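You operate a simulated robot arm through the tools that you are given. There is no shell and no other tool. Be economical: measure what you need, move in short steps, check, and stop when the job is done.

The job below is to be done with a simulated robot arm. You get a single attempt, and the scene is never put back.

JOB
Open the left sampler drawer, take the teal ring from there and put it on the desk left of the printer, then shut the drawer. Then press the pump run button to switch it off. Then lift the ink cover open. Do these in the order given.
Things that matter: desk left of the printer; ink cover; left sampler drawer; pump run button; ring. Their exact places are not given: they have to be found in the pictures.

The check looks at the end state, three seconds after you hand in, the way a careful person would. Anything else that was tipped, shoved, dropped, spilled or broken makes it a failure. Lids that push on must go on centred and level and be pressed home; caps that screw on are set level and turned clockwise until they are tight.

ROBOT AND FRAMES
A 7-joint arm with a two-finger gripper on a trunk, on a base that drives. Base frame: it is fixed to the floor where the robot stands at the start and does not move with it; the origin is under the middle of the robot, x ahead of it, y to its left, z up. Lengths are in mm, angles in degrees, forces in N, time in s.
With the tool pointing down near the work surface it reaches from about 260 to 780 mm from the robot's upright axis, wherever it stands. Its first joint turns from -166.0 to 166.0 degrees. Places, roughly: desk left of the printer (32x22 cm) [1880, -1100, 880]; ink cover [1800, -1600, 1100]; left sampler drawer [700, 200, 700]; pump run button [1200, -300, 1100]. Payload 2.45 kg.
The TCP is the grasp point between the finger pads, 27 mm short of the fingertips. In the tool frame z runs along the fingers and y along their closing line. Largest opening 80 mm; the body of the gripper starts 54 mm behind the TCP.
Orientation is that of the tool frame in the base frame, as a unit quaternion [x, y, z, w]. With the fingers straight down and closing along the base's y, the tool's x points along the base's -x, its y along +y and its z along -z.

CONTROLS
- The arm moves only by the tool servo_tool. Its arguments are lists of equal length, an entry for each row: "translation": the shift along the tool's x, y, z in mm, a list of three; "angular": the turn, a rotation vector about the tool's x, y, z in degrees, a list of three; "grip": the opening, from 0 (shut) to 1 (fully open). In form: {"translation": [[tx, ty, tz], ...], "angular": [[rx, ry, rz], ...], "grip": [grip, ...]}. A call has 1 to 8 rows; each row is the pose to reach, as a shift and turn from the pose commanded when the call began, along the tool's axes at that moment. A row lasts 0.2 s, in which the tool goes at most 50 mm and 8.6 degrees; a call with a longer step from one row to the next is refused whole, and so is a gripper value outside its range. A pose out of reach is approached as far as the arm can. The call stops where the force on the tool passes 40 N (or 10 N more than at its start, if that is more) or the arm is blocked; 0.2 s more then pass. Each finger travels about 153 mm/s and halts on what it meets, pressing with about 31 N; the grip force reading is that of the motor and also rises with nothing between the fingers. The clock runs only during rows and for 0.2 s after the last one: add rows that repeat a pose to give the fingers time. The reply holds the time, the measured pose of the TCP, the force on the tool along the base axes, the opening and the grip force, in the units named above and with some noise, with the torque about the TCP (base axes, N m) and any sound that the robot's microphone picked up, and new pictures: "views" is both (left out), scene, wrist or none.
- Cameras (640 x 400 px; columns grow to the right, rows downward): "scene" is now at [58.4, 112, 1577.2]; the picture's right is [-0.33, -0.95, 0.00], its down [-0.67, 0.23, -0.71] and it looks along [0.67, -0.23, -0.71] (base axes); focal length 251 px, centre (320, 200). "wrist" rides on the gripper at [63, 12, -79] in the tool frame; the picture's right is [-0.19, 0.98, 0.00], its down [-0.72, -0.14, -0.68] and it looks along [-0.67, -0.13, 0.73] (tool axes); focal length 226 px, centre (320, 200).
- lift_body(by): slides the trunk up (or, below 0, down) by that many mm; the arm and the scene camera ride with it, the base frame stays. It gives what a move gives, with no picture.
- roll_base(legs): drives the robot by 1 to 6 legs, each [ahead, turn to the left] in mm and degrees, along the robot's own axes; the way and the turn of a leg run together, so that a leg with both is an arc; at most 1500 mm and 180 degrees a leg. The arm and the cameras ride along, it lands a little off, and it stops where it bumps. It gives what a move gives, and a new picture of the scene camera.
- aim_head(pan, tilt): turns the head with the scene camera to pan (to the left, within 120 degrees either way) and tilt (down, from -29 to 69), counted from straight ahead of the robot. It gives what a move gives, and a new picture of the scene camera.
- pixel_to_xyz(camera, pixels): for up to 12 pixels [column, row] of the newest picture of that camera ("zoom" is the newest enlarged one), the place [x, y, z] in the base frame of the surface seen there, good to about 3 mm. No time passes.
- enlarge(camera, box): a new picture of the part [left, top, right, bottom] of that camera's present view, enlarged. No time passes.
- close_job(): hands the job in; it is judged then, once.

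Keep the steps short. Do not move on a guess: measure, check each grasp and each placing, and mend mistakes. In all there are 110 turns and 260 pictures (those below and enlarged ones count). Leave the gripper open and the arm clear of the work at the hand-in unless told otherwise, and finish with a single line.

The tools are called after ">>>" as name(argument=value, ...) on one line, values as JSON. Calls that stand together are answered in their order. servo_tool: Moves the arm, as the interface text tells. Its arguments: {"type":"object","properties":{"translation":{"type":"array","items":{"type":"array","items":{"type":"number"}}},"angular":{"type":"array","items":{"type":"array","items":{"type":"number"}}},"grip":{"type":"array","items":{"type":"number"}},"views":{"type":"string","enum":["both","scene","wrist","none"]}},"required":["translation","angular","grip"]} The other tools are called the same way: lift_body (by) slides the trunk up or down; roll_base (legs) drives the base; aim_head (pan, tilt) turns the head that bears the scene camera; pixel_to_xyz (camera, pixels) gives the place of the surface under pixels of a picture; enlarge (camera, box) takes an enlarged picture of a part of a camera's view; close_job () hands the job in.

At the start:

```text
clock: 0.0
position: [450.4, -327.9, 1309.6]
orientation: [0.0, 1.0, 0.0, 0.0]
contact_force: [-0.7, -0.3, 0.2]
moment: [-0.01, 0.01, -0.02]
grip_width: 79.8
finger_force: 0.0
trunk travel left (down, up): [-200.0, 340.0]
robot x, y, heading: [-2.2, 1.5, 0.4]
head pan, tilt: [-19.0, 44.9]
```

scene: 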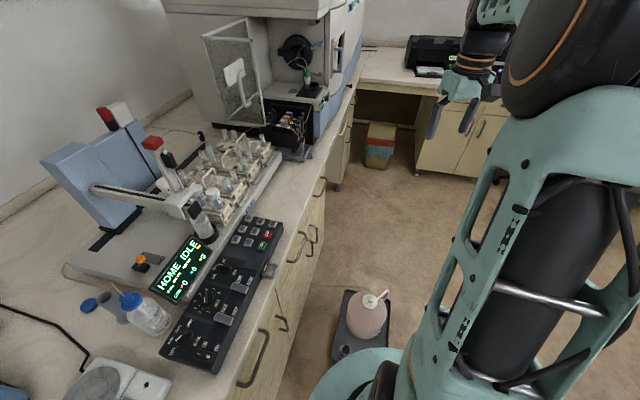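
wrist: 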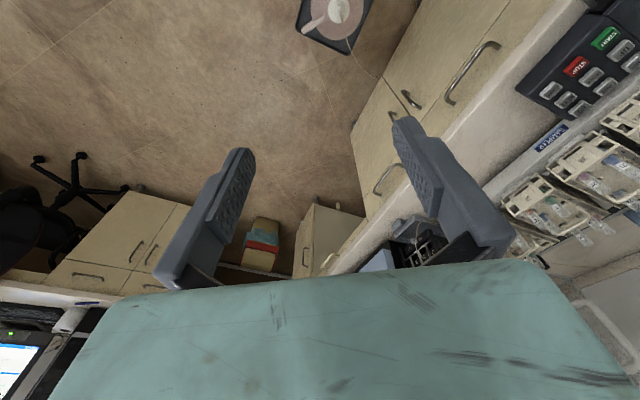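

The bench front with its drawer handles is at about (265,350) and (310,240). I'll turn the head towards the drawers first.

>>> aim_head(pan=15, tilt=50)

```text
clock: 1.0
position: [451.3, -328.2, 1309.4]
orientation: [0.0, 1.0, 0.0, 0.0]
contact_force: [-0.2, 0.7, 0.5]
moment: [-0.01, 0.01, -0.05]
grip_width: 79.8
finger_force: 0.0
trunk travel left (down, up): [-200.0, 340.0]
robot x, y, heading: [1.1, 0.3, -0.1]
head pan, tilt: [15.0, 50.0]
```

scene: 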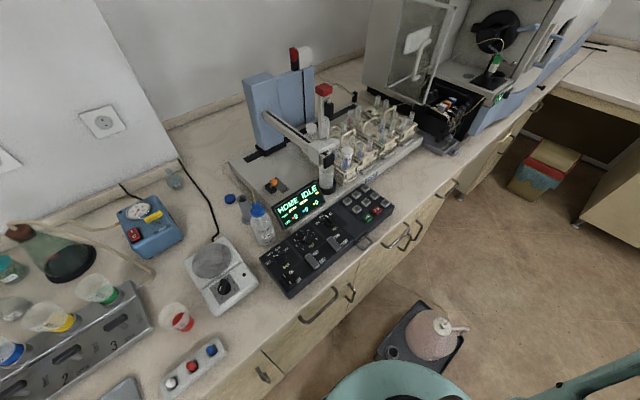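

>>> enlarge(camera="scene", box=[230, 160, 470, 310])

>>> pixel_to_xyz(camera="scene", pixels=[[322, 302], [349, 293], [400, 242], [417, 230], [440, 196], [262, 373], [300, 320], [340, 330], [430, 330], [300, 290], [376, 211], [486, 168]])

>>> enlarge(camera="scene", box=[230, 270, 400, 400])

>>> enlarge(camera="scene", box=[380, 0, 620, 150])

```text
2.67 times, centred on (350, 235) of scene
```

zoom: 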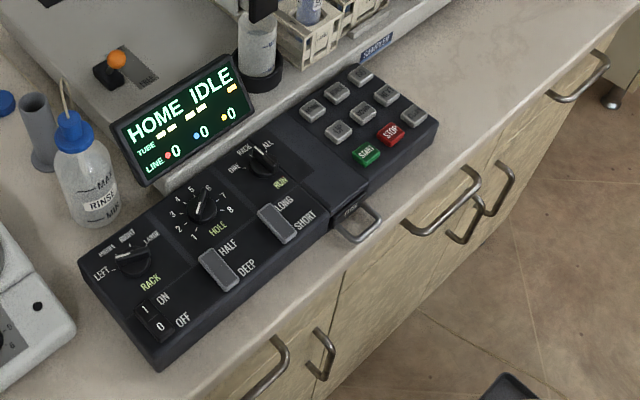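

```text
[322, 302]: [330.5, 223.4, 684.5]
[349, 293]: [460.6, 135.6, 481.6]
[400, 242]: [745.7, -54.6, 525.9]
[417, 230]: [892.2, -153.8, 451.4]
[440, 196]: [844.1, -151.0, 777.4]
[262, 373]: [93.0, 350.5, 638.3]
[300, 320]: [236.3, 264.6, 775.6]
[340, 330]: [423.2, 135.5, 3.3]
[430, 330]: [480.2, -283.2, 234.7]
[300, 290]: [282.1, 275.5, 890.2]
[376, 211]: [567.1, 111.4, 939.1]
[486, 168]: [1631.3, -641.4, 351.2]
```

```text
3.08 times, centred on (315, 335) of scene
```

zoom: 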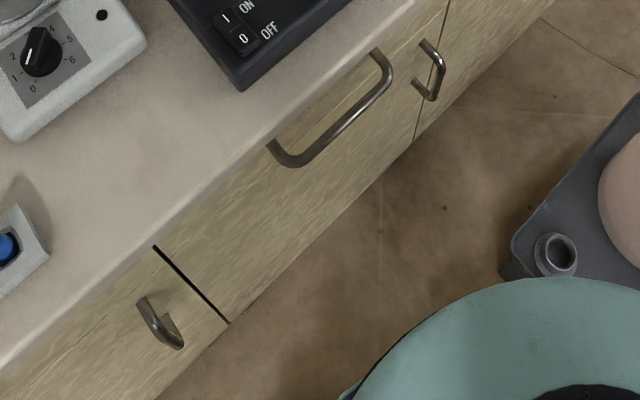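

```text
2.67 times, centred on (500, 75) of scene
```

zoom: 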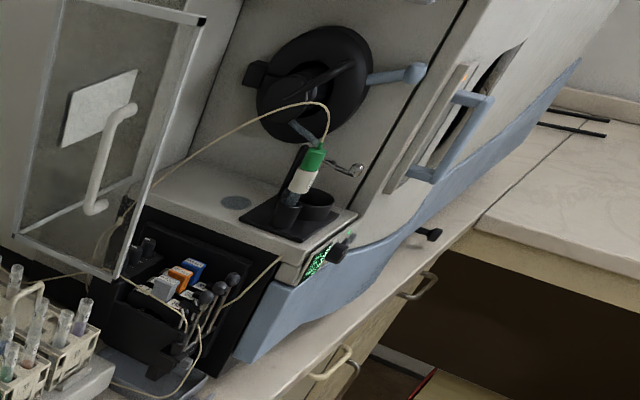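

>>> enlarge(camera="scene", box=[340, 180, 460, 255])

>>> pixel_to_xyz(camera="zoom", pixels=[[135, 322], [75, 315], [340, 340], [498, 270], [420, 335], [620, 80], [30, 280], [245, 350], [120, 390], [555, 180]])

>>> pixel_to_xyz(camera="scene", pixels=[[305, 320], [336, 290], [233, 165], [300, 215], [425, 140], [265, 262], [388, 205], [385, 235], [410, 225]])

```text
5.33 times, centred on (400, 218) of scene
```

zoom: 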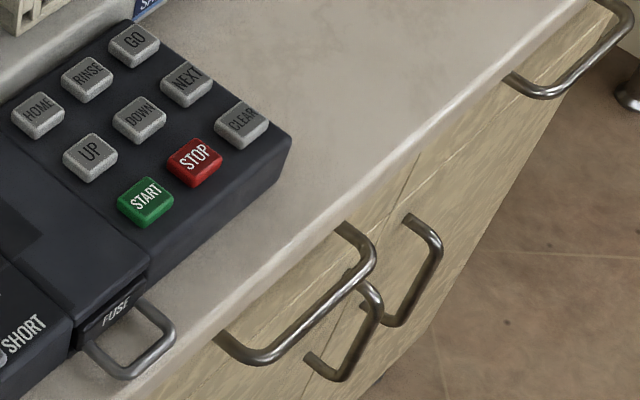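

```text
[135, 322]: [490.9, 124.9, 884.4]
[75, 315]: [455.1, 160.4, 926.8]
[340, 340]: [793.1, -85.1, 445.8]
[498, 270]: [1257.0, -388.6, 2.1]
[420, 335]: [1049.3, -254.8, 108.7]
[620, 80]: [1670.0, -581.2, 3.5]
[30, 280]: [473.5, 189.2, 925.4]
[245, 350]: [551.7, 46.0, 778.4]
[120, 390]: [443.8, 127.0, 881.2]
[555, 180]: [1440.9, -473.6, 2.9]
```

```text
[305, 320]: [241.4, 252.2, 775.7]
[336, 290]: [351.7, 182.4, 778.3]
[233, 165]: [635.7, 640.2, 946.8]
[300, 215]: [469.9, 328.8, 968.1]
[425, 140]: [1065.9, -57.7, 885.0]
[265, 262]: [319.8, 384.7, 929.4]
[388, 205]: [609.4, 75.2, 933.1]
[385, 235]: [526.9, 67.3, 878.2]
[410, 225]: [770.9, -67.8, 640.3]
```

>>> aim_head(pan=-5, tilt=50)

>>> enlarge(camera="scene", box=[240, 150, 400, 250])

```text
clock: 1.8
position: [450.5, -327.4, 1309.3]
orientation: [0.001, 1.0, 0.0, 0.0]
contact_force: [-0.3, -0.8, 0.1]
moment: [-0.02, -0.01, -0.01]
grip_width: 80.1
finger_force: 0.1
trunk travel left (down, up): [-200.0, 340.0]
robot x, y, heading: [0.5, -2.3, -0.2]
head pan, tilt: [-5.0, 50.0]
```

scene: 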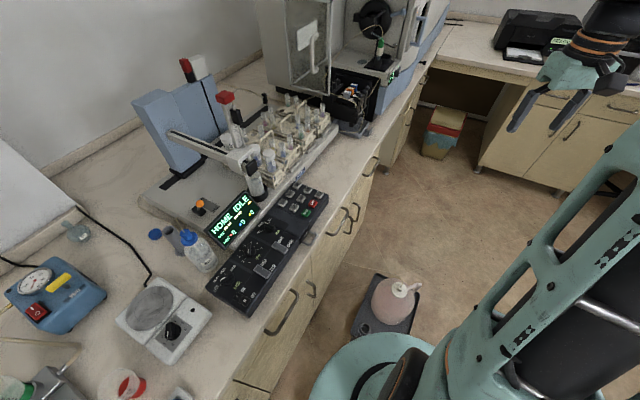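

```text
4.00 times, centred on (320, 200) of scene
```

zoom: 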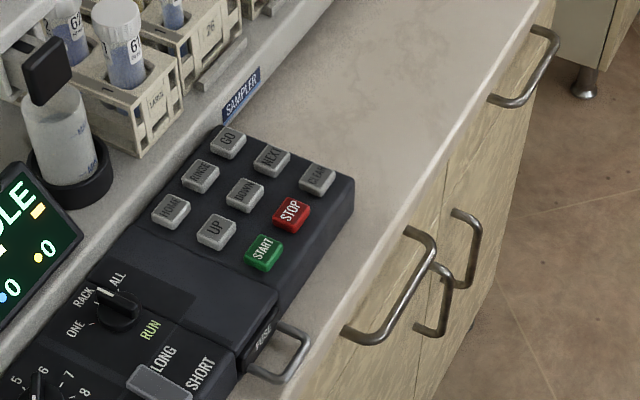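

>>> pixel_to_xyz(camera="zoom", pixels=[[372, 337], [405, 298], [424, 268], [433, 246], [408, 231], [345, 330], [535, 84], [350, 310], [400, 230], [330, 335], [370, 370], [350, 290]])

>>> pixel_to_xyz(camera="scene", pixels=[[287, 318], [268, 332], [296, 295], [355, 180], [340, 222], [380, 300], [263, 368], [330, 222], [420, 60], [386, 45]])

```text
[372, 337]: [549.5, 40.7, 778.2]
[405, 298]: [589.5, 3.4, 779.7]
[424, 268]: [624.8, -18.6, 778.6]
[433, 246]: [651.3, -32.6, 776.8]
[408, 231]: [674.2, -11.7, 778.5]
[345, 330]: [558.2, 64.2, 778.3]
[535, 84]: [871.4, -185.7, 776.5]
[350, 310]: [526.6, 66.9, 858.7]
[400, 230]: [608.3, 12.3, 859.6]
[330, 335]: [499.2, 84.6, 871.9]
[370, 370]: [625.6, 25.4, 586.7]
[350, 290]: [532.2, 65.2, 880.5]
```

```text
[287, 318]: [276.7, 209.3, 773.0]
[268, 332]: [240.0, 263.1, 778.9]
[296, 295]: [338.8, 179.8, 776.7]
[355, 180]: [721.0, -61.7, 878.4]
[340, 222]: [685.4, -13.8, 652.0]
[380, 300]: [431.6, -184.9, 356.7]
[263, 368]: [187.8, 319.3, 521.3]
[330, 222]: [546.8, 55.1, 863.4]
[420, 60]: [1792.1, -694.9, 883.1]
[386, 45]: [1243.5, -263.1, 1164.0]
```

The left drawer's handle bar is centred near [598, 1, 778]. The bench line runs at -33.5° and the worktop overhangs the front, so I'll come in horizontally. First I turn the tool halfway while moving lower.

>>> servo_tool(translation=[[-5, 13, 33], [-10, 27, 67], [-15, 40, 100], [-20, 53, 133], [-25, 67, 167], [-30, 80, 200]], angular=[[-7.27, -2.19, 2.19], [-14.54, -4.38, 4.38], [-21.8, -6.57, 6.57], [-29.1, -8.76, 8.76], [-36.35, -10.95, 10.95], [-43.6, -13.1, 13.1]], grip=[1, 1, 1, 1, 1, 1], views="scene")

```text
clock: 3.2
position: [478.7, -248.5, 1107.5]
orientation: [0.112, 0.915, 0.37, 0.111]
contact_force: [-0.4, -0.1, -0.1]
moment: [-0.02, 0.02, 0.01]
grip_width: 80.0
finger_force: 0.1
trunk travel left (down, up): [-200.0, 340.0]
robot x, y, heading: [-0.3, 0.8, 0.0]
head pan, tilt: [-5.0, 50.0]
```

scene: 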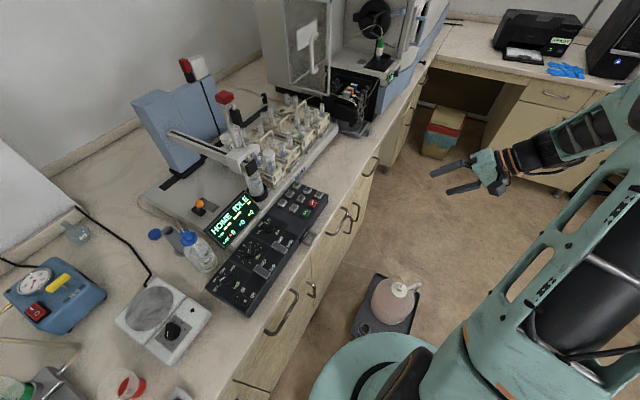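

>>> servo_tool(translation=[[3.7, -11.9, 39.7], [7.4, -23.9, 79.4], [11.1, -35.8, 119.1], [14.7, -47.8, 158.9], [18.4, -59.7, 198.6], [22.1, -71.7, 238.3], [25.8, -83.6, 278]], angular=[[-6.23, -1.87, 1.87], [-12.46, -3.74, 3.74], [-18.7, -5.6, 5.6], [-24.9, -7.5, 7.5], [-31.1, -9.4, 9.4], [-37.4, -11.2, 11.2], [-43.6, -13.1, 13.1]], grip=[1, 1, 1, 1, 1, 1, 1])

```text
clock: 4.8
position: [524.4, -118.3, 853.4]
orientation: [0.203, 0.677, 0.678, 0.204]
contact_force: [0.2, 0.3, 0.4]
moment: [-0.01, 0.01, -0.02]
grip_width: 80.0
finger_force: 0.1
trunk travel left (down, up): [-200.0, 340.0]
robot x, y, heading: [1.7, -1.2, 0.1]
head pan, tilt: [-5.0, 50.0]
```

scene: 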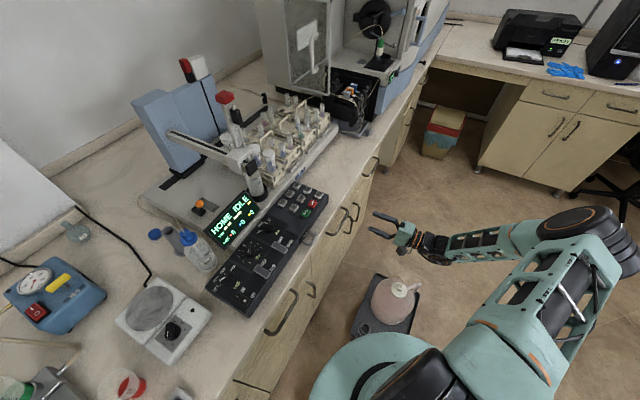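
wrist: 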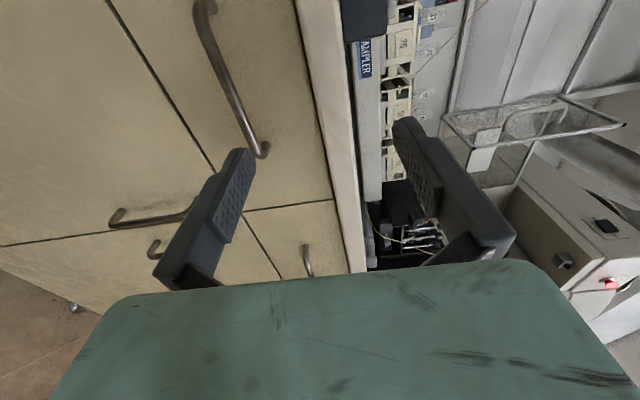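

>>> pixel_to_xyz(camera="wrist", pixels=[[208, 42], [228, 90], [250, 138], [262, 150], [205, 8], [280, 150], [170, 100], [110, 10], [215, 170], [330, 150], [310, 150], [320, 255]])

```text
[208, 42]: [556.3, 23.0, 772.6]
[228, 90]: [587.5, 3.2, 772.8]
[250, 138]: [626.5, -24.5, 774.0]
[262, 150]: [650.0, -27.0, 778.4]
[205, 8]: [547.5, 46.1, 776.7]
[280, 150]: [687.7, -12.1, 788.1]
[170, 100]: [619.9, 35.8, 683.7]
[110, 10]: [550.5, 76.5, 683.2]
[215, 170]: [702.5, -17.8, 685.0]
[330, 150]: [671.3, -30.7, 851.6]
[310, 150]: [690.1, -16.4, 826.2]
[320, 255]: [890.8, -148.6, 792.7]
```

>>> servo_tool(translation=[[2, -38, 0], [4.6, -76, 0], [4.6, -76, 45], [4.6, -76, 90], [4.6, -76, 115]], angular=[[0, 0, 0], [0, 0, 0], [0, 0, 0], [0, 0, 0], [0, 0, 0]], grip=[1, 1, 1, 1, 1])

```text
clock: 6.0
position: [587.2, -19.0, 775.2]
orientation: [0.203, 0.677, 0.677, 0.204]
contact_force: [-0.3, 0.9, 0.9]
moment: [0.01, 0.0, -0.01]
grip_width: 79.8
finger_force: 0.1
trunk travel left (down, up): [-200.0, 340.0]
robot x, y, heading: [1.0, 0.0, 0.2]
head pan, tilt: [-5.0, 50.0]
```

scene: 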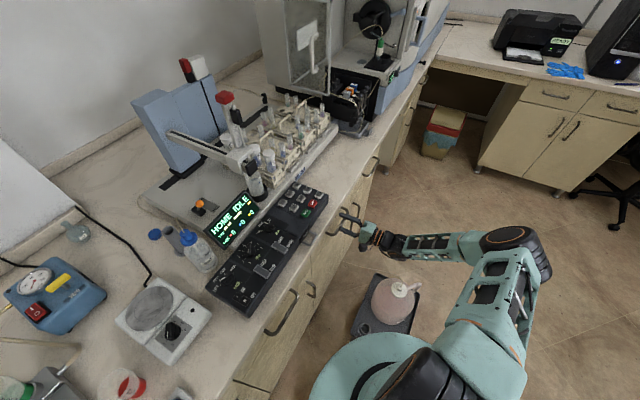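
wrist: 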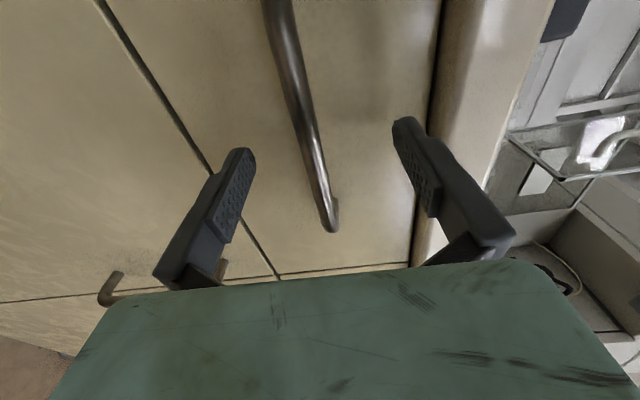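

The bar lies between the fingers. I'll advance 19 mm and close.

>>> servo_tool(translation=[[0, 2, 19], [0, 2, 19], [0, 2, 19], [0, 2, 19]], angular=[[0, 0, 0], [0, 0, 0], [0, 0, 0], [0, 0, 0]], grip=[1, 0, 0, 0])

```text
clock: 7.0
position: [595.1, -3.8, 772.4]
orientation: [0.207, 0.681, 0.673, 0.202]
contact_force: [4.0, -1.8, -12.9]
moment: [-0.24, -0.21, -0.53]
grip_width: 11.1
finger_force: 38.7
trunk travel left (down, up): [-200.0, 340.0]
robot x, y, heading: [0.1, 2.5, 0.3]
head pan, tilt: [-5.0, 50.0]
stopped in row 4: the force on the tool passed its limit at 42 N (the readings are from after the stop); the commanded pose is now the measured one
```

scene: 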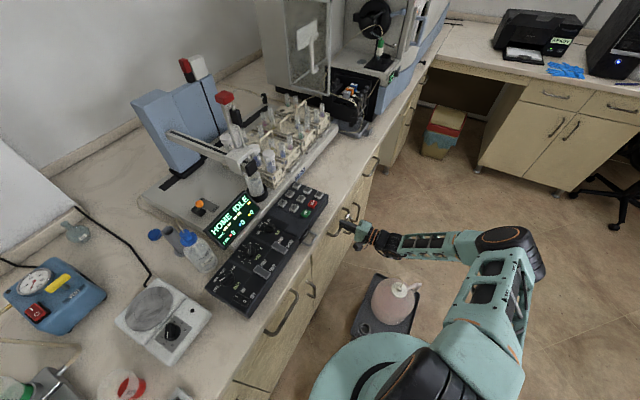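
wrist: 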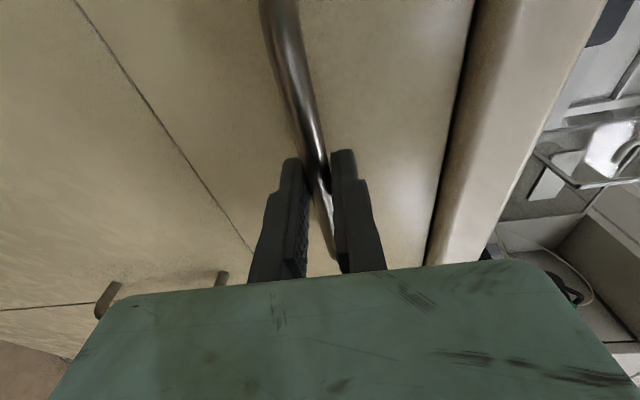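

Bar gripped (11 mm). I'll pull straight out.

>>> servo_tool(translation=[[0, 0, -12], [0, 0, -25], [0, 0, -50], [0, 0, -75], [0, 0, -100]], angular=[[0, 0, 0], [0, 0, 0], [0, 0, 0], [0, 0, 0], [0, 0, 0]], grip=[0, 0, 0, 0, 0])

```text
clock: 8.2
position: [539.6, -86.8, 772.5]
orientation: [0.208, 0.682, 0.672, 0.2]
contact_force: [4.7, -4.2, -37.5]
moment: [-0.21, -0.18, -0.63]
grip_width: 11.2
finger_force: 38.2
trunk travel left (down, up): [-200.0, 340.0]
robot x, y, heading: [0.7, 2.3, -0.1]
head pan, tilt: [-5.0, 50.0]
```

scene: 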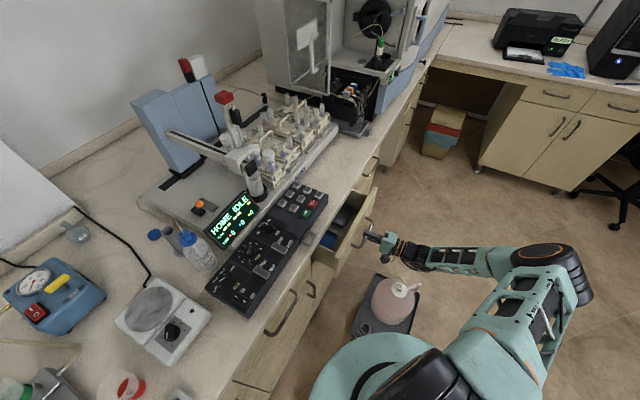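
wrist: 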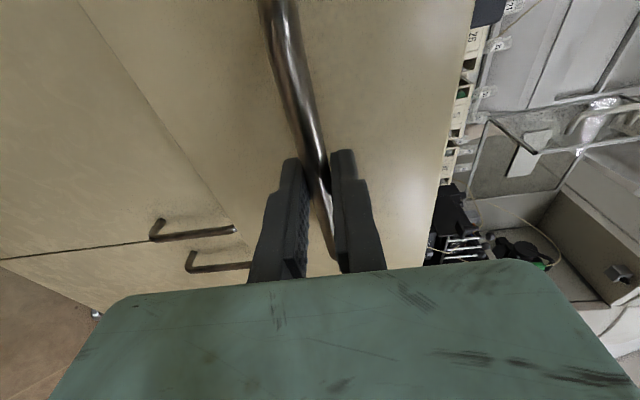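

The drawer slides. I'll pull another 100 mm with a small downward correction.

>>> servo_tool(translation=[[0, -2, 0], [0, -3, -25], [0, -3.5, -50], [0, -4, -75], [0, -4.5, -100]], angular=[[0, 0, 0], [0, 0, 0], [0, 0, 0], [0, 0, 0], [0, 0, 0]], grip=[0, 0, 0, 0, 0], views="scene")

>>> enlarge(camera="scene", box=[280, 170, 440, 270])

```text
clock: 9.4
position: [484.4, -169.8, 772.0]
orientation: [0.206, 0.679, 0.676, 0.201]
contact_force: [0.5, -2.7, -11.0]
moment: [-0.07, -0.15, -0.46]
grip_width: 11.2
finger_force: 38.4
trunk travel left (down, up): [-200.0, 340.0]
robot x, y, heading: [-2.2, -1.7, 0.3]
head pan, tilt: [-5.0, 50.0]
```

scene: 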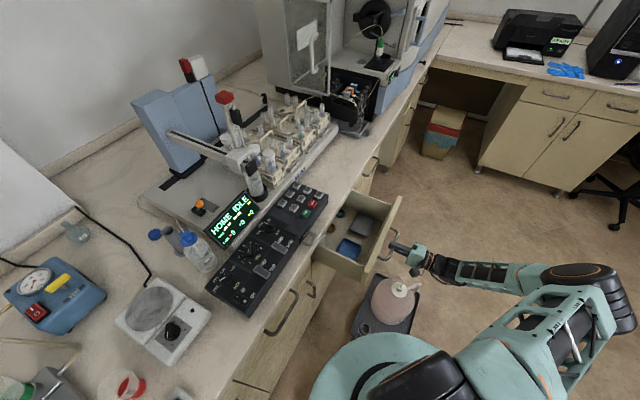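

```text
4.00 times, centred on (360, 220) of scene
```

zoom: 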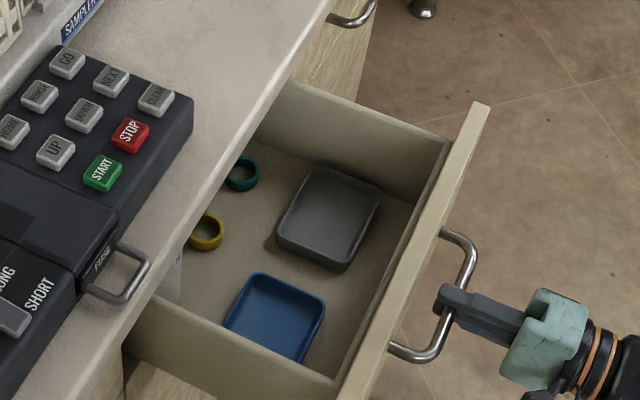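

>>> pixel_to_xyz(camera="zoom", pixels=[[228, 181], [240, 190], [258, 176], [242, 178], [220, 235], [205, 240], [320, 210], [460, 150], [400, 145], [250, 215], [300, 90], [272, 145]])

```text
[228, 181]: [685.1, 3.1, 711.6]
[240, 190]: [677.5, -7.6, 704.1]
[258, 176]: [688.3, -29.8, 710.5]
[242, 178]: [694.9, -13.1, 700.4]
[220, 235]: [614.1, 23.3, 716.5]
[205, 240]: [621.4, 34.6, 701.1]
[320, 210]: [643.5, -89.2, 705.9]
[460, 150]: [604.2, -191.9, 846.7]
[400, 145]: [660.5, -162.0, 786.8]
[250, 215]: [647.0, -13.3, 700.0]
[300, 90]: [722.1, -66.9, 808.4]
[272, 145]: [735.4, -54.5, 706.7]
```

The teal ring is at about [692, -13, 705], still under the bench edge. I'll pull the drawer out further.

>>> servo_tool(translation=[[0, -0.5, -25], [0, -1, -50], [0, -1, -75], [0, -1.5, -100]], angular=[[0, 0, 0], [0, 0, 0], [0, 0, 0], [0, 0, 0]], grip=[0, 0, 0, 0], views="scene")

>>> enlarge(camera="scene", box=[280, 170, 440, 270])

```text
clock: 10.4
position: [428.5, -254.2, 772.7]
orientation: [0.206, 0.679, 0.675, 0.201]
contact_force: [-5.0, 0.9, -7.8]
moment: [-0.12, -0.12, -0.97]
grip_width: 11.2
finger_force: 38.3
trunk travel left (down, up): [-200.0, 340.0]
robot x, y, heading: [-2.3, -4.3, -0.1]
head pan, tilt: [-5.0, 50.0]
```

scene: 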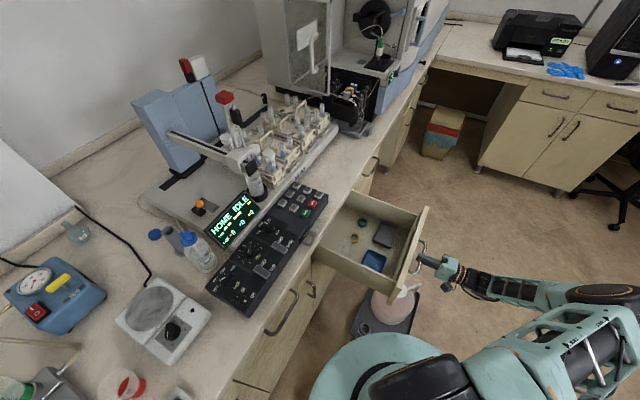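

```text
4.00 times, centred on (360, 220) of scene
```

zoom: 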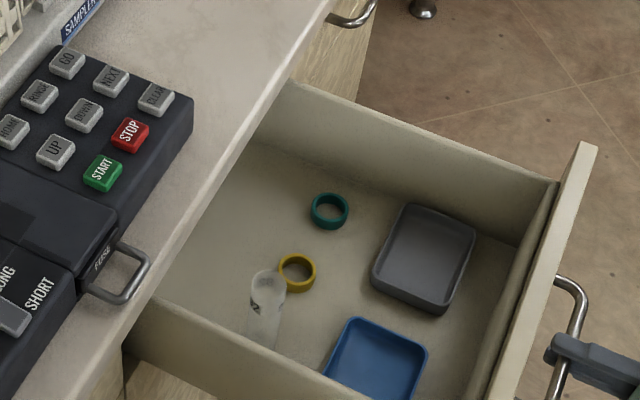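

>>> enlarge(camera="scene", box=[335, 205, 399, 245])

>>> pixel_to_xyz(camera="zoom", pixels=[[228, 140], [263, 186], [220, 110], [300, 110], [190, 150], [260, 100], [270, 140], [150, 130], [200, 220], [232, 120], [330, 260], [120, 150]])

```text
10.00 times, centred on (367, 225) of scene
```

zoom: 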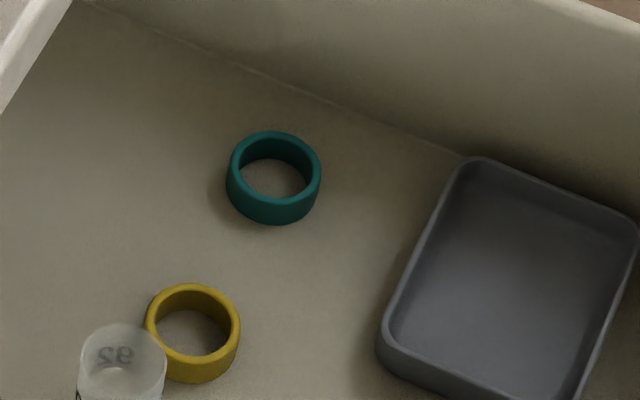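

```text
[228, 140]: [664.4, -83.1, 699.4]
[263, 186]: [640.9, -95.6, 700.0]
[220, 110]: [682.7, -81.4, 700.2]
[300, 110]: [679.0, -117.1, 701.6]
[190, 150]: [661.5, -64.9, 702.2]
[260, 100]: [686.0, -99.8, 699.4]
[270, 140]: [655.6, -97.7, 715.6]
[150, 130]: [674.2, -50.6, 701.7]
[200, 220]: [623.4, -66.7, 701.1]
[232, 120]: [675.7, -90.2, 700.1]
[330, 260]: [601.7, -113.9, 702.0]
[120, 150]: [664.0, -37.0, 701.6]
```

>>> pixel_to_xyz(camera="zoom", pixels=[[270, 201], [273, 135], [233, 168], [317, 170], [275, 182], [270, 215], [100, 340], [160, 360], [470, 165], [385, 330], [400, 125]])

```text
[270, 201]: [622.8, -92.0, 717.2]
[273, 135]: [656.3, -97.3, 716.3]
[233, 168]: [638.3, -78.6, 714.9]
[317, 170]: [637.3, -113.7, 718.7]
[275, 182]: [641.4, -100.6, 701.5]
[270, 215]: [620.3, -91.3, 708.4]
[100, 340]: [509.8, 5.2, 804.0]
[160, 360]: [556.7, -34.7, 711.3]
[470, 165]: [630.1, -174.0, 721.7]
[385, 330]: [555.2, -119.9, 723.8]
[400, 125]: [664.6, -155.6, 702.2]
```

Ring centre is [639, -96] with its top at z 717. I'll release the handle, back off and rise.

>>> servo_tool(translation=[[0, 0, 0], [0, 0, 0], [0, 0, -30], [0, 0, -65], [0, 45, -65], [0, 90, -65], [0, 135, -65], [0, 180, -65]], angular=[[0, 0, 0], [0, 0, 0], [0, 0, 0], [0, 0, 0], [0, 0, 0], [0, 0, 0], [0, 0, 0], [0, 0, 0]], grip=[1, 1, 1, 1, 1, 1, 1, 1], views="scene")

>>> enlarge(camera="scene", box=[310, 180, 438, 260])

```text
clock: 12.2
position: [392.7, -305.4, 952.1]
orientation: [0.206, 0.68, 0.675, 0.201]
contact_force: [0.0, 0.9, -0.1]
moment: [0.0, 0.0, 0.0]
grip_width: 79.9
finger_force: 0.2
trunk travel left (down, up): [-200.0, 340.0]
robot x, y, heading: [-2.7, -0.9, -0.2]
head pan, tilt: [-5.0, 50.0]
```

scene: 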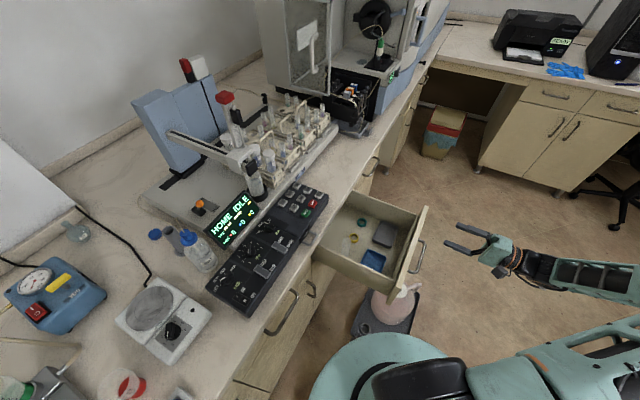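

```text
5.00 times, centred on (374, 220) of scene
```

zoom: 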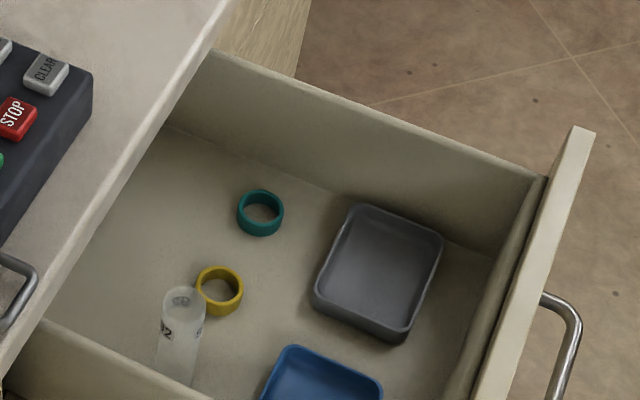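

>>> servo_tool(translation=[[-11, 0, 37], [-22, 0, 75], [-34, 0, 112], [-45, 0, 150], [-56, 0, 187], [-67, 0, 225], [-79, 0, 262], [-90, 0, 300]], angular=[[8.4, 0, 0], [16.8, 0, 0], [25.2, 0, 0], [33.6, 0, 0], [42, 0, 0], [50.4, 0, 0], [58.8, 0, 0], [67.2, 0, 0]], grip=[0.7, 0.7, 0.7, 0.7, 0.7, 0.7, 0.7, 0.7], views="scene")

>>> servo_tool(translation=[[0, 0, 0], [0, 0, 0], [0, 0, 0]], angular=[[8, 0, 0], [16, 0, 0], [23.3, 0, 0]], grip=[0.7, 0.7, 0.7], views="both")

```text
clock: 14.1
position: [635.9, -101.8, 947.6]
orientation: [0.284, 0.94, 0.184, 0.054]
contact_force: [0.1, 0.2, -0.7]
moment: [0.0, 0.02, -0.01]
grip_width: 56.0
finger_force: 0.0
trunk travel left (down, up): [-200.0, 340.0]
robot x, y, heading: [-2.1, -2.7, 0.0]
head pan, tilt: [-5.0, 50.0]
```

scene: 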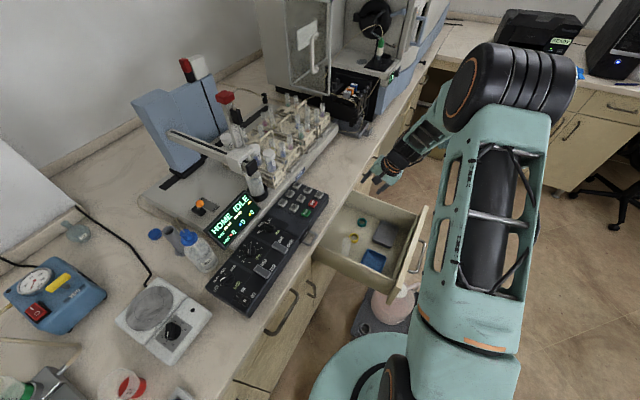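

```text
clock: 14.8
position: [636.0, -104.9, 947.6]
orientation: [0.288, 0.957, -0.009, -0.005]
contact_force: [-0.1, -0.2, -0.4]
moment: [0.05, 0.02, 0.0]
grip_width: 56.2
finger_force: 0.0
trunk travel left (down, up): [-200.0, 340.0]
robot x, y, heading: [-1.1, 2.3, 0.2]
head pan, tilt: [-5.0, 50.0]
```

scene: 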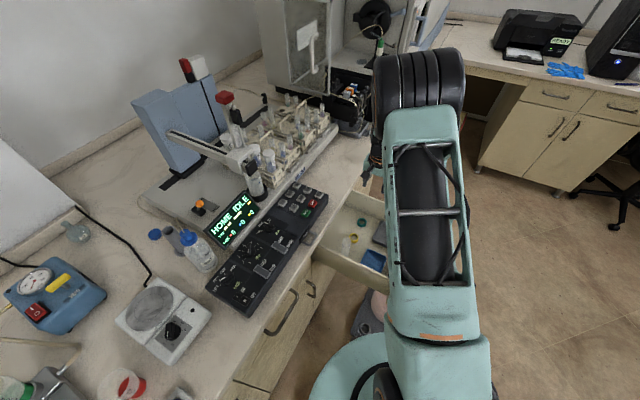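
wrist: 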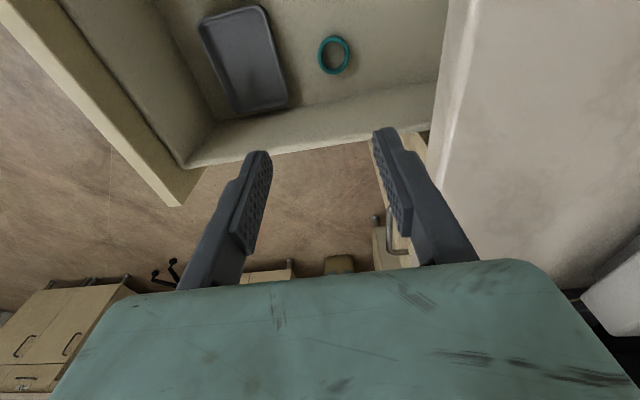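

>>> pixel_to_xyz(camera="wrist", pixels=[[320, 53], [348, 55], [334, 38], [333, 72], [334, 53], [300, 140], [420, 100], [400, 132]])

>>> enlarge(camera="wrist", box=[200, 0, 456, 160])

```text
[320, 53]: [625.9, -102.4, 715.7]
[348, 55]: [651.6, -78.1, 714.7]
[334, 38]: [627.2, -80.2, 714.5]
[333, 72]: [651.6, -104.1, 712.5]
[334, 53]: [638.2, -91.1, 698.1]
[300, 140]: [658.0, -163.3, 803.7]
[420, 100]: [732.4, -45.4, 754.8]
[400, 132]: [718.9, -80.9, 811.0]
```

```text
2.50 times, centred on (328, 80) of wrist
```

zoom: 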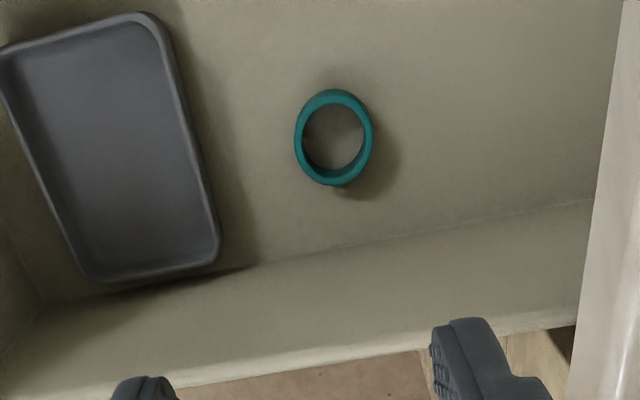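

>>> servo_tool(translation=[[4, 11.4, 0], [4, 11.4, 45], [4, 11.4, 90], [4, 11.4, 135], [4, 11.4, 170]], angular=[[-1.2, 0, 0], [-1.2, 0, 0], [-1.2, 0, 0], [-1.2, 0, 0], [-1.2, 0, 0]], grip=[0.7, 0.7, 0.7, 0.7, 0.7], views="wrist")

```text
clock: 16.1
position: [635.9, -95.4, 778.6]
orientation: [0.287, 0.958, 0.002, -0.001]
contact_force: [-0.2, -0.3, -0.6]
moment: [0.01, -0.02, -0.04]
grip_width: 55.9
finger_force: 0.1
trunk travel left (down, up): [-200.0, 340.0]
robot x, y, heading: [0.2, 0.9, 0.0]
head pan, tilt: [-5.0, 50.0]
```

wrist: 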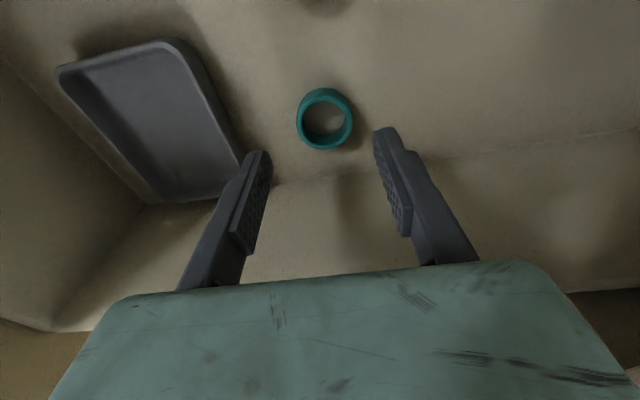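

>>> pixel_to_xyz(camera="wrist", pixels=[[299, 115], [350, 120], [325, 91], [322, 147], [302, 100], [346, 138], [240, 140]])

```text
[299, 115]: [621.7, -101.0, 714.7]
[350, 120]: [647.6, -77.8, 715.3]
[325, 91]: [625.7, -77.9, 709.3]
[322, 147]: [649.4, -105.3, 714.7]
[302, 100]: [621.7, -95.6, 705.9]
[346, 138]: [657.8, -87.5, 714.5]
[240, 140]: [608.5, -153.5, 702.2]
```

Ring centre is about [637, -91.5]. I'll go down 49 mm and close gently around it.

>>> servo_tool(translation=[[1.4, 3.5, 20], [1.4, 3.5, 40], [1.4, 3.5, 49], [1.4, 3.5, 49], [1.4, 3.5, 49], [1.4, 3.5, 49]], angular=[[0, 0, 0], [0, 0, 0], [0, 0, 0], [0, 0, 0], [0, 0, 0], [0, 0, 0]], grip=[0.7, 0.7, 0.7, 0.3, 0.3, 0.3], views="wrist")

```text
clock: 17.4
position: [637.9, -90.3, 728.4]
orientation: [0.288, 0.958, 0.002, -0.001]
contact_force: [0.4, -0.4, -1.2]
moment: [0.04, -0.05, -0.01]
grip_width: 30.6
finger_force: 31.7
trunk travel left (down, up): [-200.0, 340.0]
robot x, y, heading: [-0.7, 0.6, 0.1]
head pan, tilt: [-5.0, 50.0]
```

wrist: 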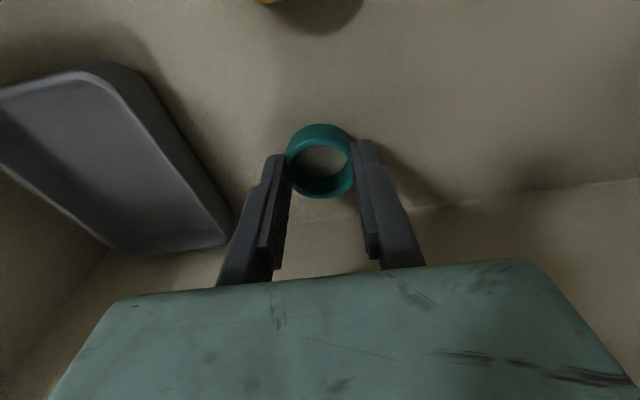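

Ring held at 30.6 mm. I'll lift it to check the grip.

>>> servo_tool(translation=[[0, 0, -20], [0, 0, -60], [0, 0, -105], [0, 0, -150], [0, 0, -195], [0, 0, -240]], angular=[[0, 0, 0], [0, 0, 0], [0, 0, 0], [0, 0, 0], [0, 0, 0], [0, 0, 0]], grip=[0.3, 0.3, 0.3, 0.3, 0.3, 0.3], views="wrist")

```text
clock: 18.9
position: [636.4, -94.2, 970.1]
orientation: [0.288, 0.957, 0.003, 0.0]
contact_force: [0.2, 0.1, 0.0]
moment: [0.03, 0.03, 0.01]
grip_width: 30.6
finger_force: 30.4
trunk travel left (down, up): [-200.0, 340.0]
robot x, y, heading: [-3.0, 0.4, -0.0]
head pan, tilt: [-5.0, 50.0]
```

wrist: 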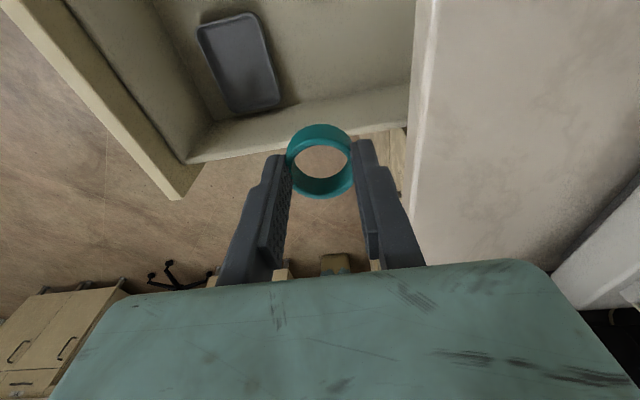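

>>> pixel_to_xyz(camera="wrist", pixels=[[320, 128], [321, 196], [288, 160], [353, 160], [272, 170], [362, 150]])

>>> enlarge(camera="wrist", box=[240, 100, 400, 200])

```text
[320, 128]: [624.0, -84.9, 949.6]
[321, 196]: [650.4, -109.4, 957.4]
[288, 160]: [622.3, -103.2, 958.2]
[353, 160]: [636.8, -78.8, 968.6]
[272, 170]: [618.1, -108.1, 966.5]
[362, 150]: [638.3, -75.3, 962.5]
```

```text
4.00 times, centred on (320, 150) of wrist
```

zoom: 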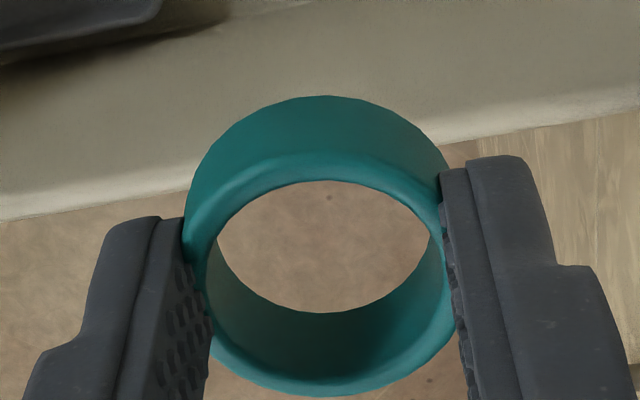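

Ring is centred in the grip. Now I'll look at the desk and printer.

>>> aim_head(pan=-32, tilt=22)

>>> enlarge(camera="scene", box=[160, 100, 480, 300])

```text
clock: 19.8
position: [635.8, -95.7, 969.4]
orientation: [0.288, 0.958, 0.003, -0.001]
contact_force: [-0.8, 0.2, 0.3]
moment: [0.04, 0.01, 0.03]
grip_width: 30.7
finger_force: 31.1
trunk travel left (down, up): [-200.0, 340.0]
robot x, y, heading: [-3.6, 1.1, 0.2]
head pan, tilt: [-32.0, 22.0]
```

scene: 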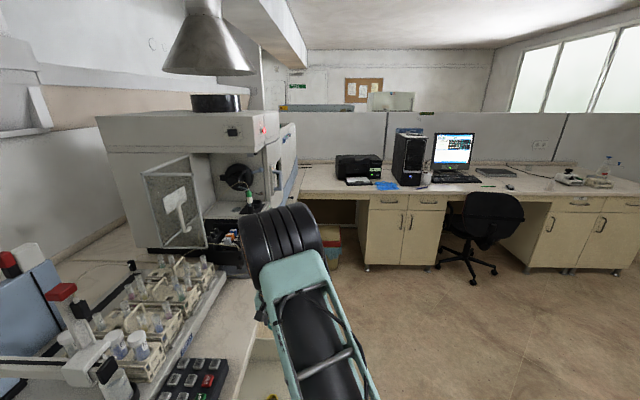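

```text
2.00 times, centred on (320, 200) of scene
```

zoom: 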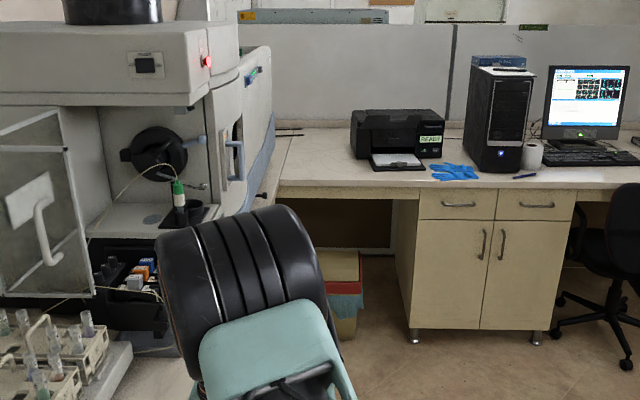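

>>> pixel_to_xyz(camera="zoom", pixels=[[310, 160], [340, 182], [290, 185], [415, 185], [352, 155], [372, 170], [415, 150], [370, 112], [440, 125], [205, 62], [450, 172], [330, 340]])

>>> enlarge(camera="scene", box=[320, 140, 448, 220])

>>> enlarge(camera="scene", box=[200, 100, 328, 180])

```text
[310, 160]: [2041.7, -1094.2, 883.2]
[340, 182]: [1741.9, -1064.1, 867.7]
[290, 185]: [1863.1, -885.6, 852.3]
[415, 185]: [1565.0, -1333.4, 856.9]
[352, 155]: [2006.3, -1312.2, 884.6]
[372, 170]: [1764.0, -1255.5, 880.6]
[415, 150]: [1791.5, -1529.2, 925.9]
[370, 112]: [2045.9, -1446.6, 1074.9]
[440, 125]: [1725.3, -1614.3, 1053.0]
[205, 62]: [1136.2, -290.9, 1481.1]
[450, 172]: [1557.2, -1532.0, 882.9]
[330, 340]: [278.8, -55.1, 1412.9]
```

```text
5.00 times, centred on (384, 180) of scene
```

zoom: 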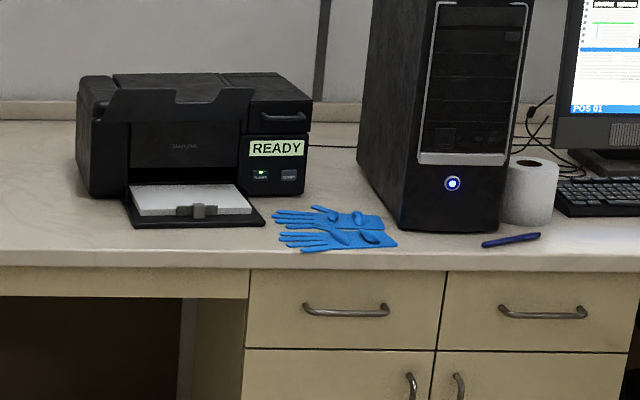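

```text
5.00 times, centred on (264, 140) of scene
```

zoom: 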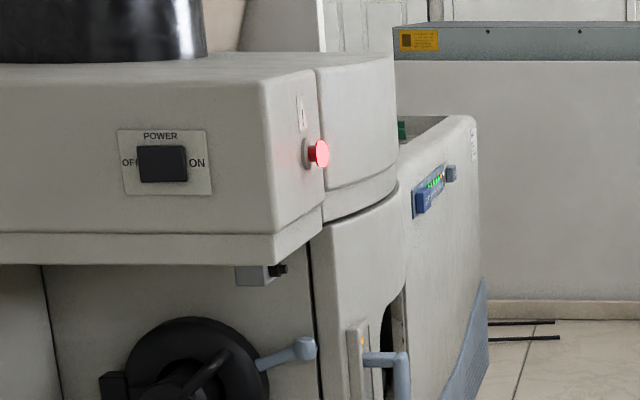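

I need to carry the ring to the desk at about [1880, -1100]. First I'll retract the arm and raise it.

>>> servo_tool(translation=[[0, 0, -40], [30, -14, -80], [60, -28, -110], [95, -43, -130], [125, -58, -130], [155, -72, -130], [183, -85, -130]], angular=[[0, 0, 0], [0, 0, 0], [0, 0, 0], [0, 0, 0], [0, 0, 0], [0, 0, 0], [0, 0, 0]], grip=[0.3, 0.3, 0.3, 0.3, 0.3, 0.3, 0.3], views="none")

>>> aim_head(pan=-40, tilt=45)

```text
refused: row 2 steps farther than a row can; nothing moved
```

```text
clock: 20.6
position: [637.7, -96.2, 968.9]
orientation: [0.288, 0.958, 0.002, -0.001]
contact_force: [-0.2, -0.4, -0.6]
moment: [0.01, -0.07, 0.0]
grip_width: 30.5
finger_force: 31.3
trunk travel left (down, up): [-200.0, 340.0]
robot x, y, heading: [2.5, -2.8, 0.0]
head pan, tilt: [-40.0, 45.0]
```

scene: 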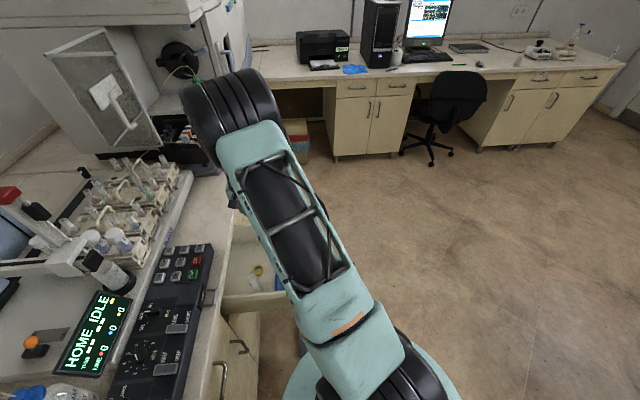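

>>> servo_tool(translation=[[0, 0, -40], [25, -12, -80], [55, -26, -110], [95, -43, -130], [125, -58, -130], [155, -72, -130], [183, -85, -130]], angular=[[0, 0, 0], [0, 0, 0], [0, 0, 0], [0, 0, 0], [0, 0, 0], [0, 0, 0], [0, 0, 0]], grip=[0.3, 0.3, 0.3, 0.3, 0.3, 0.3, 0.3], views="scene")

>>> pixel_to_xyz(camera="scene", pixels=[[405, 155], [335, 160], [300, 160], [400, 250], [250, 310], [440, 160], [280, 125]])

```text
clock: 22.2
position: [434.1, -63.9, 1099.7]
orientation: [0.287, 0.958, 0.002, -0.001]
contact_force: [0.6, 0.2, -0.1]
moment: [0.03, -0.03, 0.0]
grip_width: 30.4
finger_force: 30.6
trunk travel left (down, up): [-200.0, 340.0]
robot x, y, heading: [-1.3, -1.2, -0.1]
head pan, tilt: [-40.0, 45.0]
```

scene: 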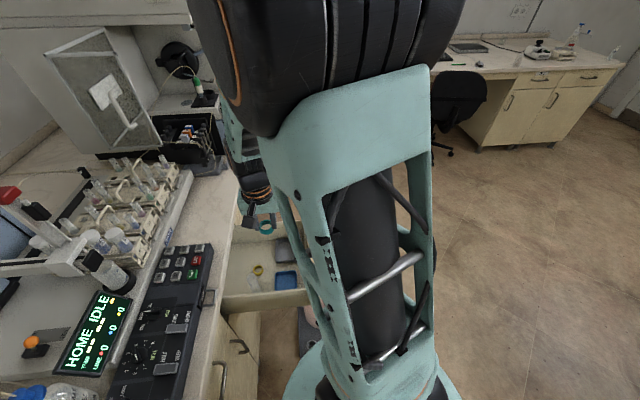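

```text
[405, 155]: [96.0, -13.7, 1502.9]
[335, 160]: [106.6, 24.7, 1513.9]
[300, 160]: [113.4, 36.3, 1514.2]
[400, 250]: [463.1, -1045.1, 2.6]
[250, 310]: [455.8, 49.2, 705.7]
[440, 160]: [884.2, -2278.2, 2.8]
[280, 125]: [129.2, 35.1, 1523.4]
```

Clear to drive. I'll swing around the open drawer and the jug, then go along the bench towards the desk.

>>> roll_base(legs=[[0, -81.5], [672, 0], [0, 69]])

```text
clock: 25.2
position: [200.9, -395.3, 1099.5]
orientation: [0.697, 0.717, 0.002, 0.001]
contact_force: [1.2, 0.2, 0.4]
moment: [-0.04, 0.06, 0.01]
grip_width: 30.6
finger_force: 30.9
trunk travel left (down, up): [-200.0, 340.0]
robot x, y, heading: [2.7, -0.1, -51.2]
head pan, tilt: [-40.0, 45.0]
stopped in leg 1: the robot was blocked; the commanded pose is now the measured one
```

scene: 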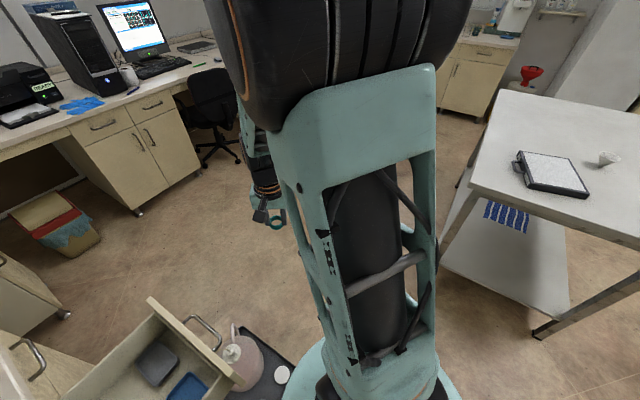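

Turning stopped at -51°. I'll look down and to the side for the obstacle.

>>> aim_head(pan=20, tilt=69)

>>> aim_head(pan=-60, tilt=60)

>>> aim_head(pan=110, tilt=50)

```text
clock: 26.5
position: [199.9, -396.3, 1099.4]
orientation: [0.697, 0.717, 0.002, 0.0]
contact_force: [1.4, -0.1, 0.1]
moment: [0.03, 0.02, -0.01]
grip_width: 30.7
finger_force: 31.1
trunk travel left (down, up): [-200.0, 340.0]
robot x, y, heading: [0.7, -3.8, -51.2]
head pan, tilt: [20.0, 68.8]
```

scene: 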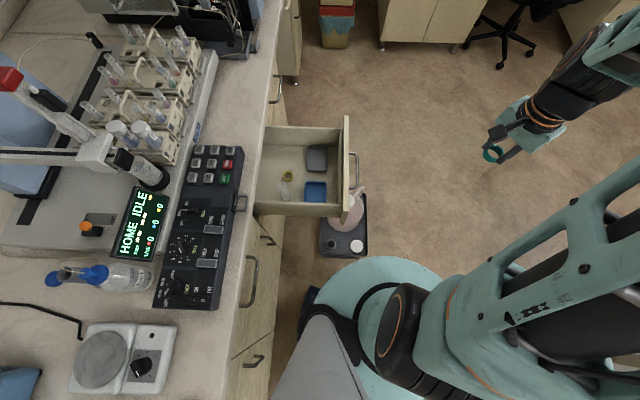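

```text
clock: 28.0
position: [199.3, -394.9, 1098.4]
orientation: [0.697, 0.717, 0.002, 0.0]
contact_force: [1.4, 0.1, 0.2]
moment: [0.0, -0.04, 0.05]
grip_width: 30.5
finger_force: 30.7
trunk travel left (down, up): [-200.0, 340.0]
robot x, y, heading: [6.7, 1.5, -51.2]
head pan, tilt: [-60.0, 60.0]
```

scene: 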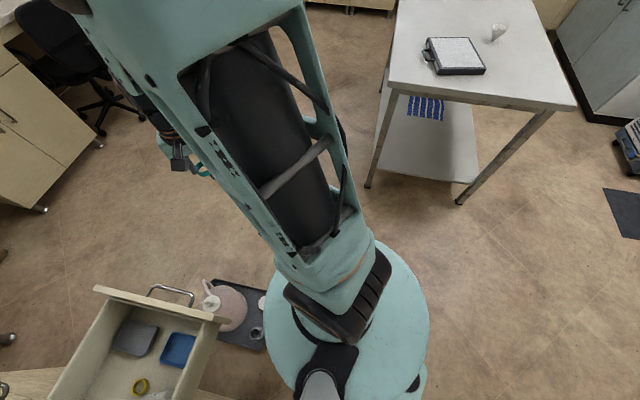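

```text
clock: 30.6
position: [199.4, -396.0, 1097.0]
orientation: [0.698, 0.717, 0.002, 0.0]
contact_force: [0.6, -0.6, 0.5]
moment: [-0.02, -0.01, 0.0]
grip_width: 30.8
finger_force: 31.3
trunk travel left (down, up): [-200.0, 340.0]
robot x, y, heading: [1.8, -2.0, -51.2]
head pan, tilt: [110.0, 50.0]
```

scene: 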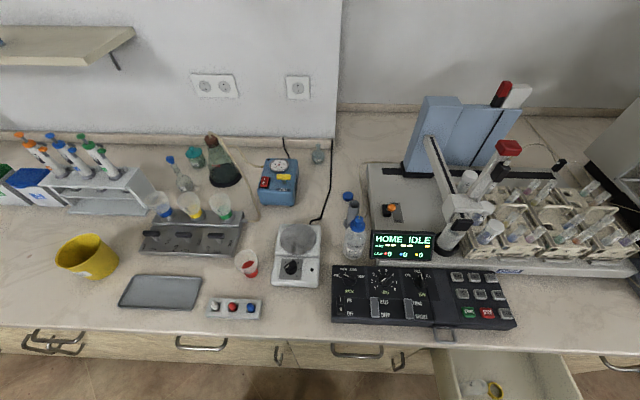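

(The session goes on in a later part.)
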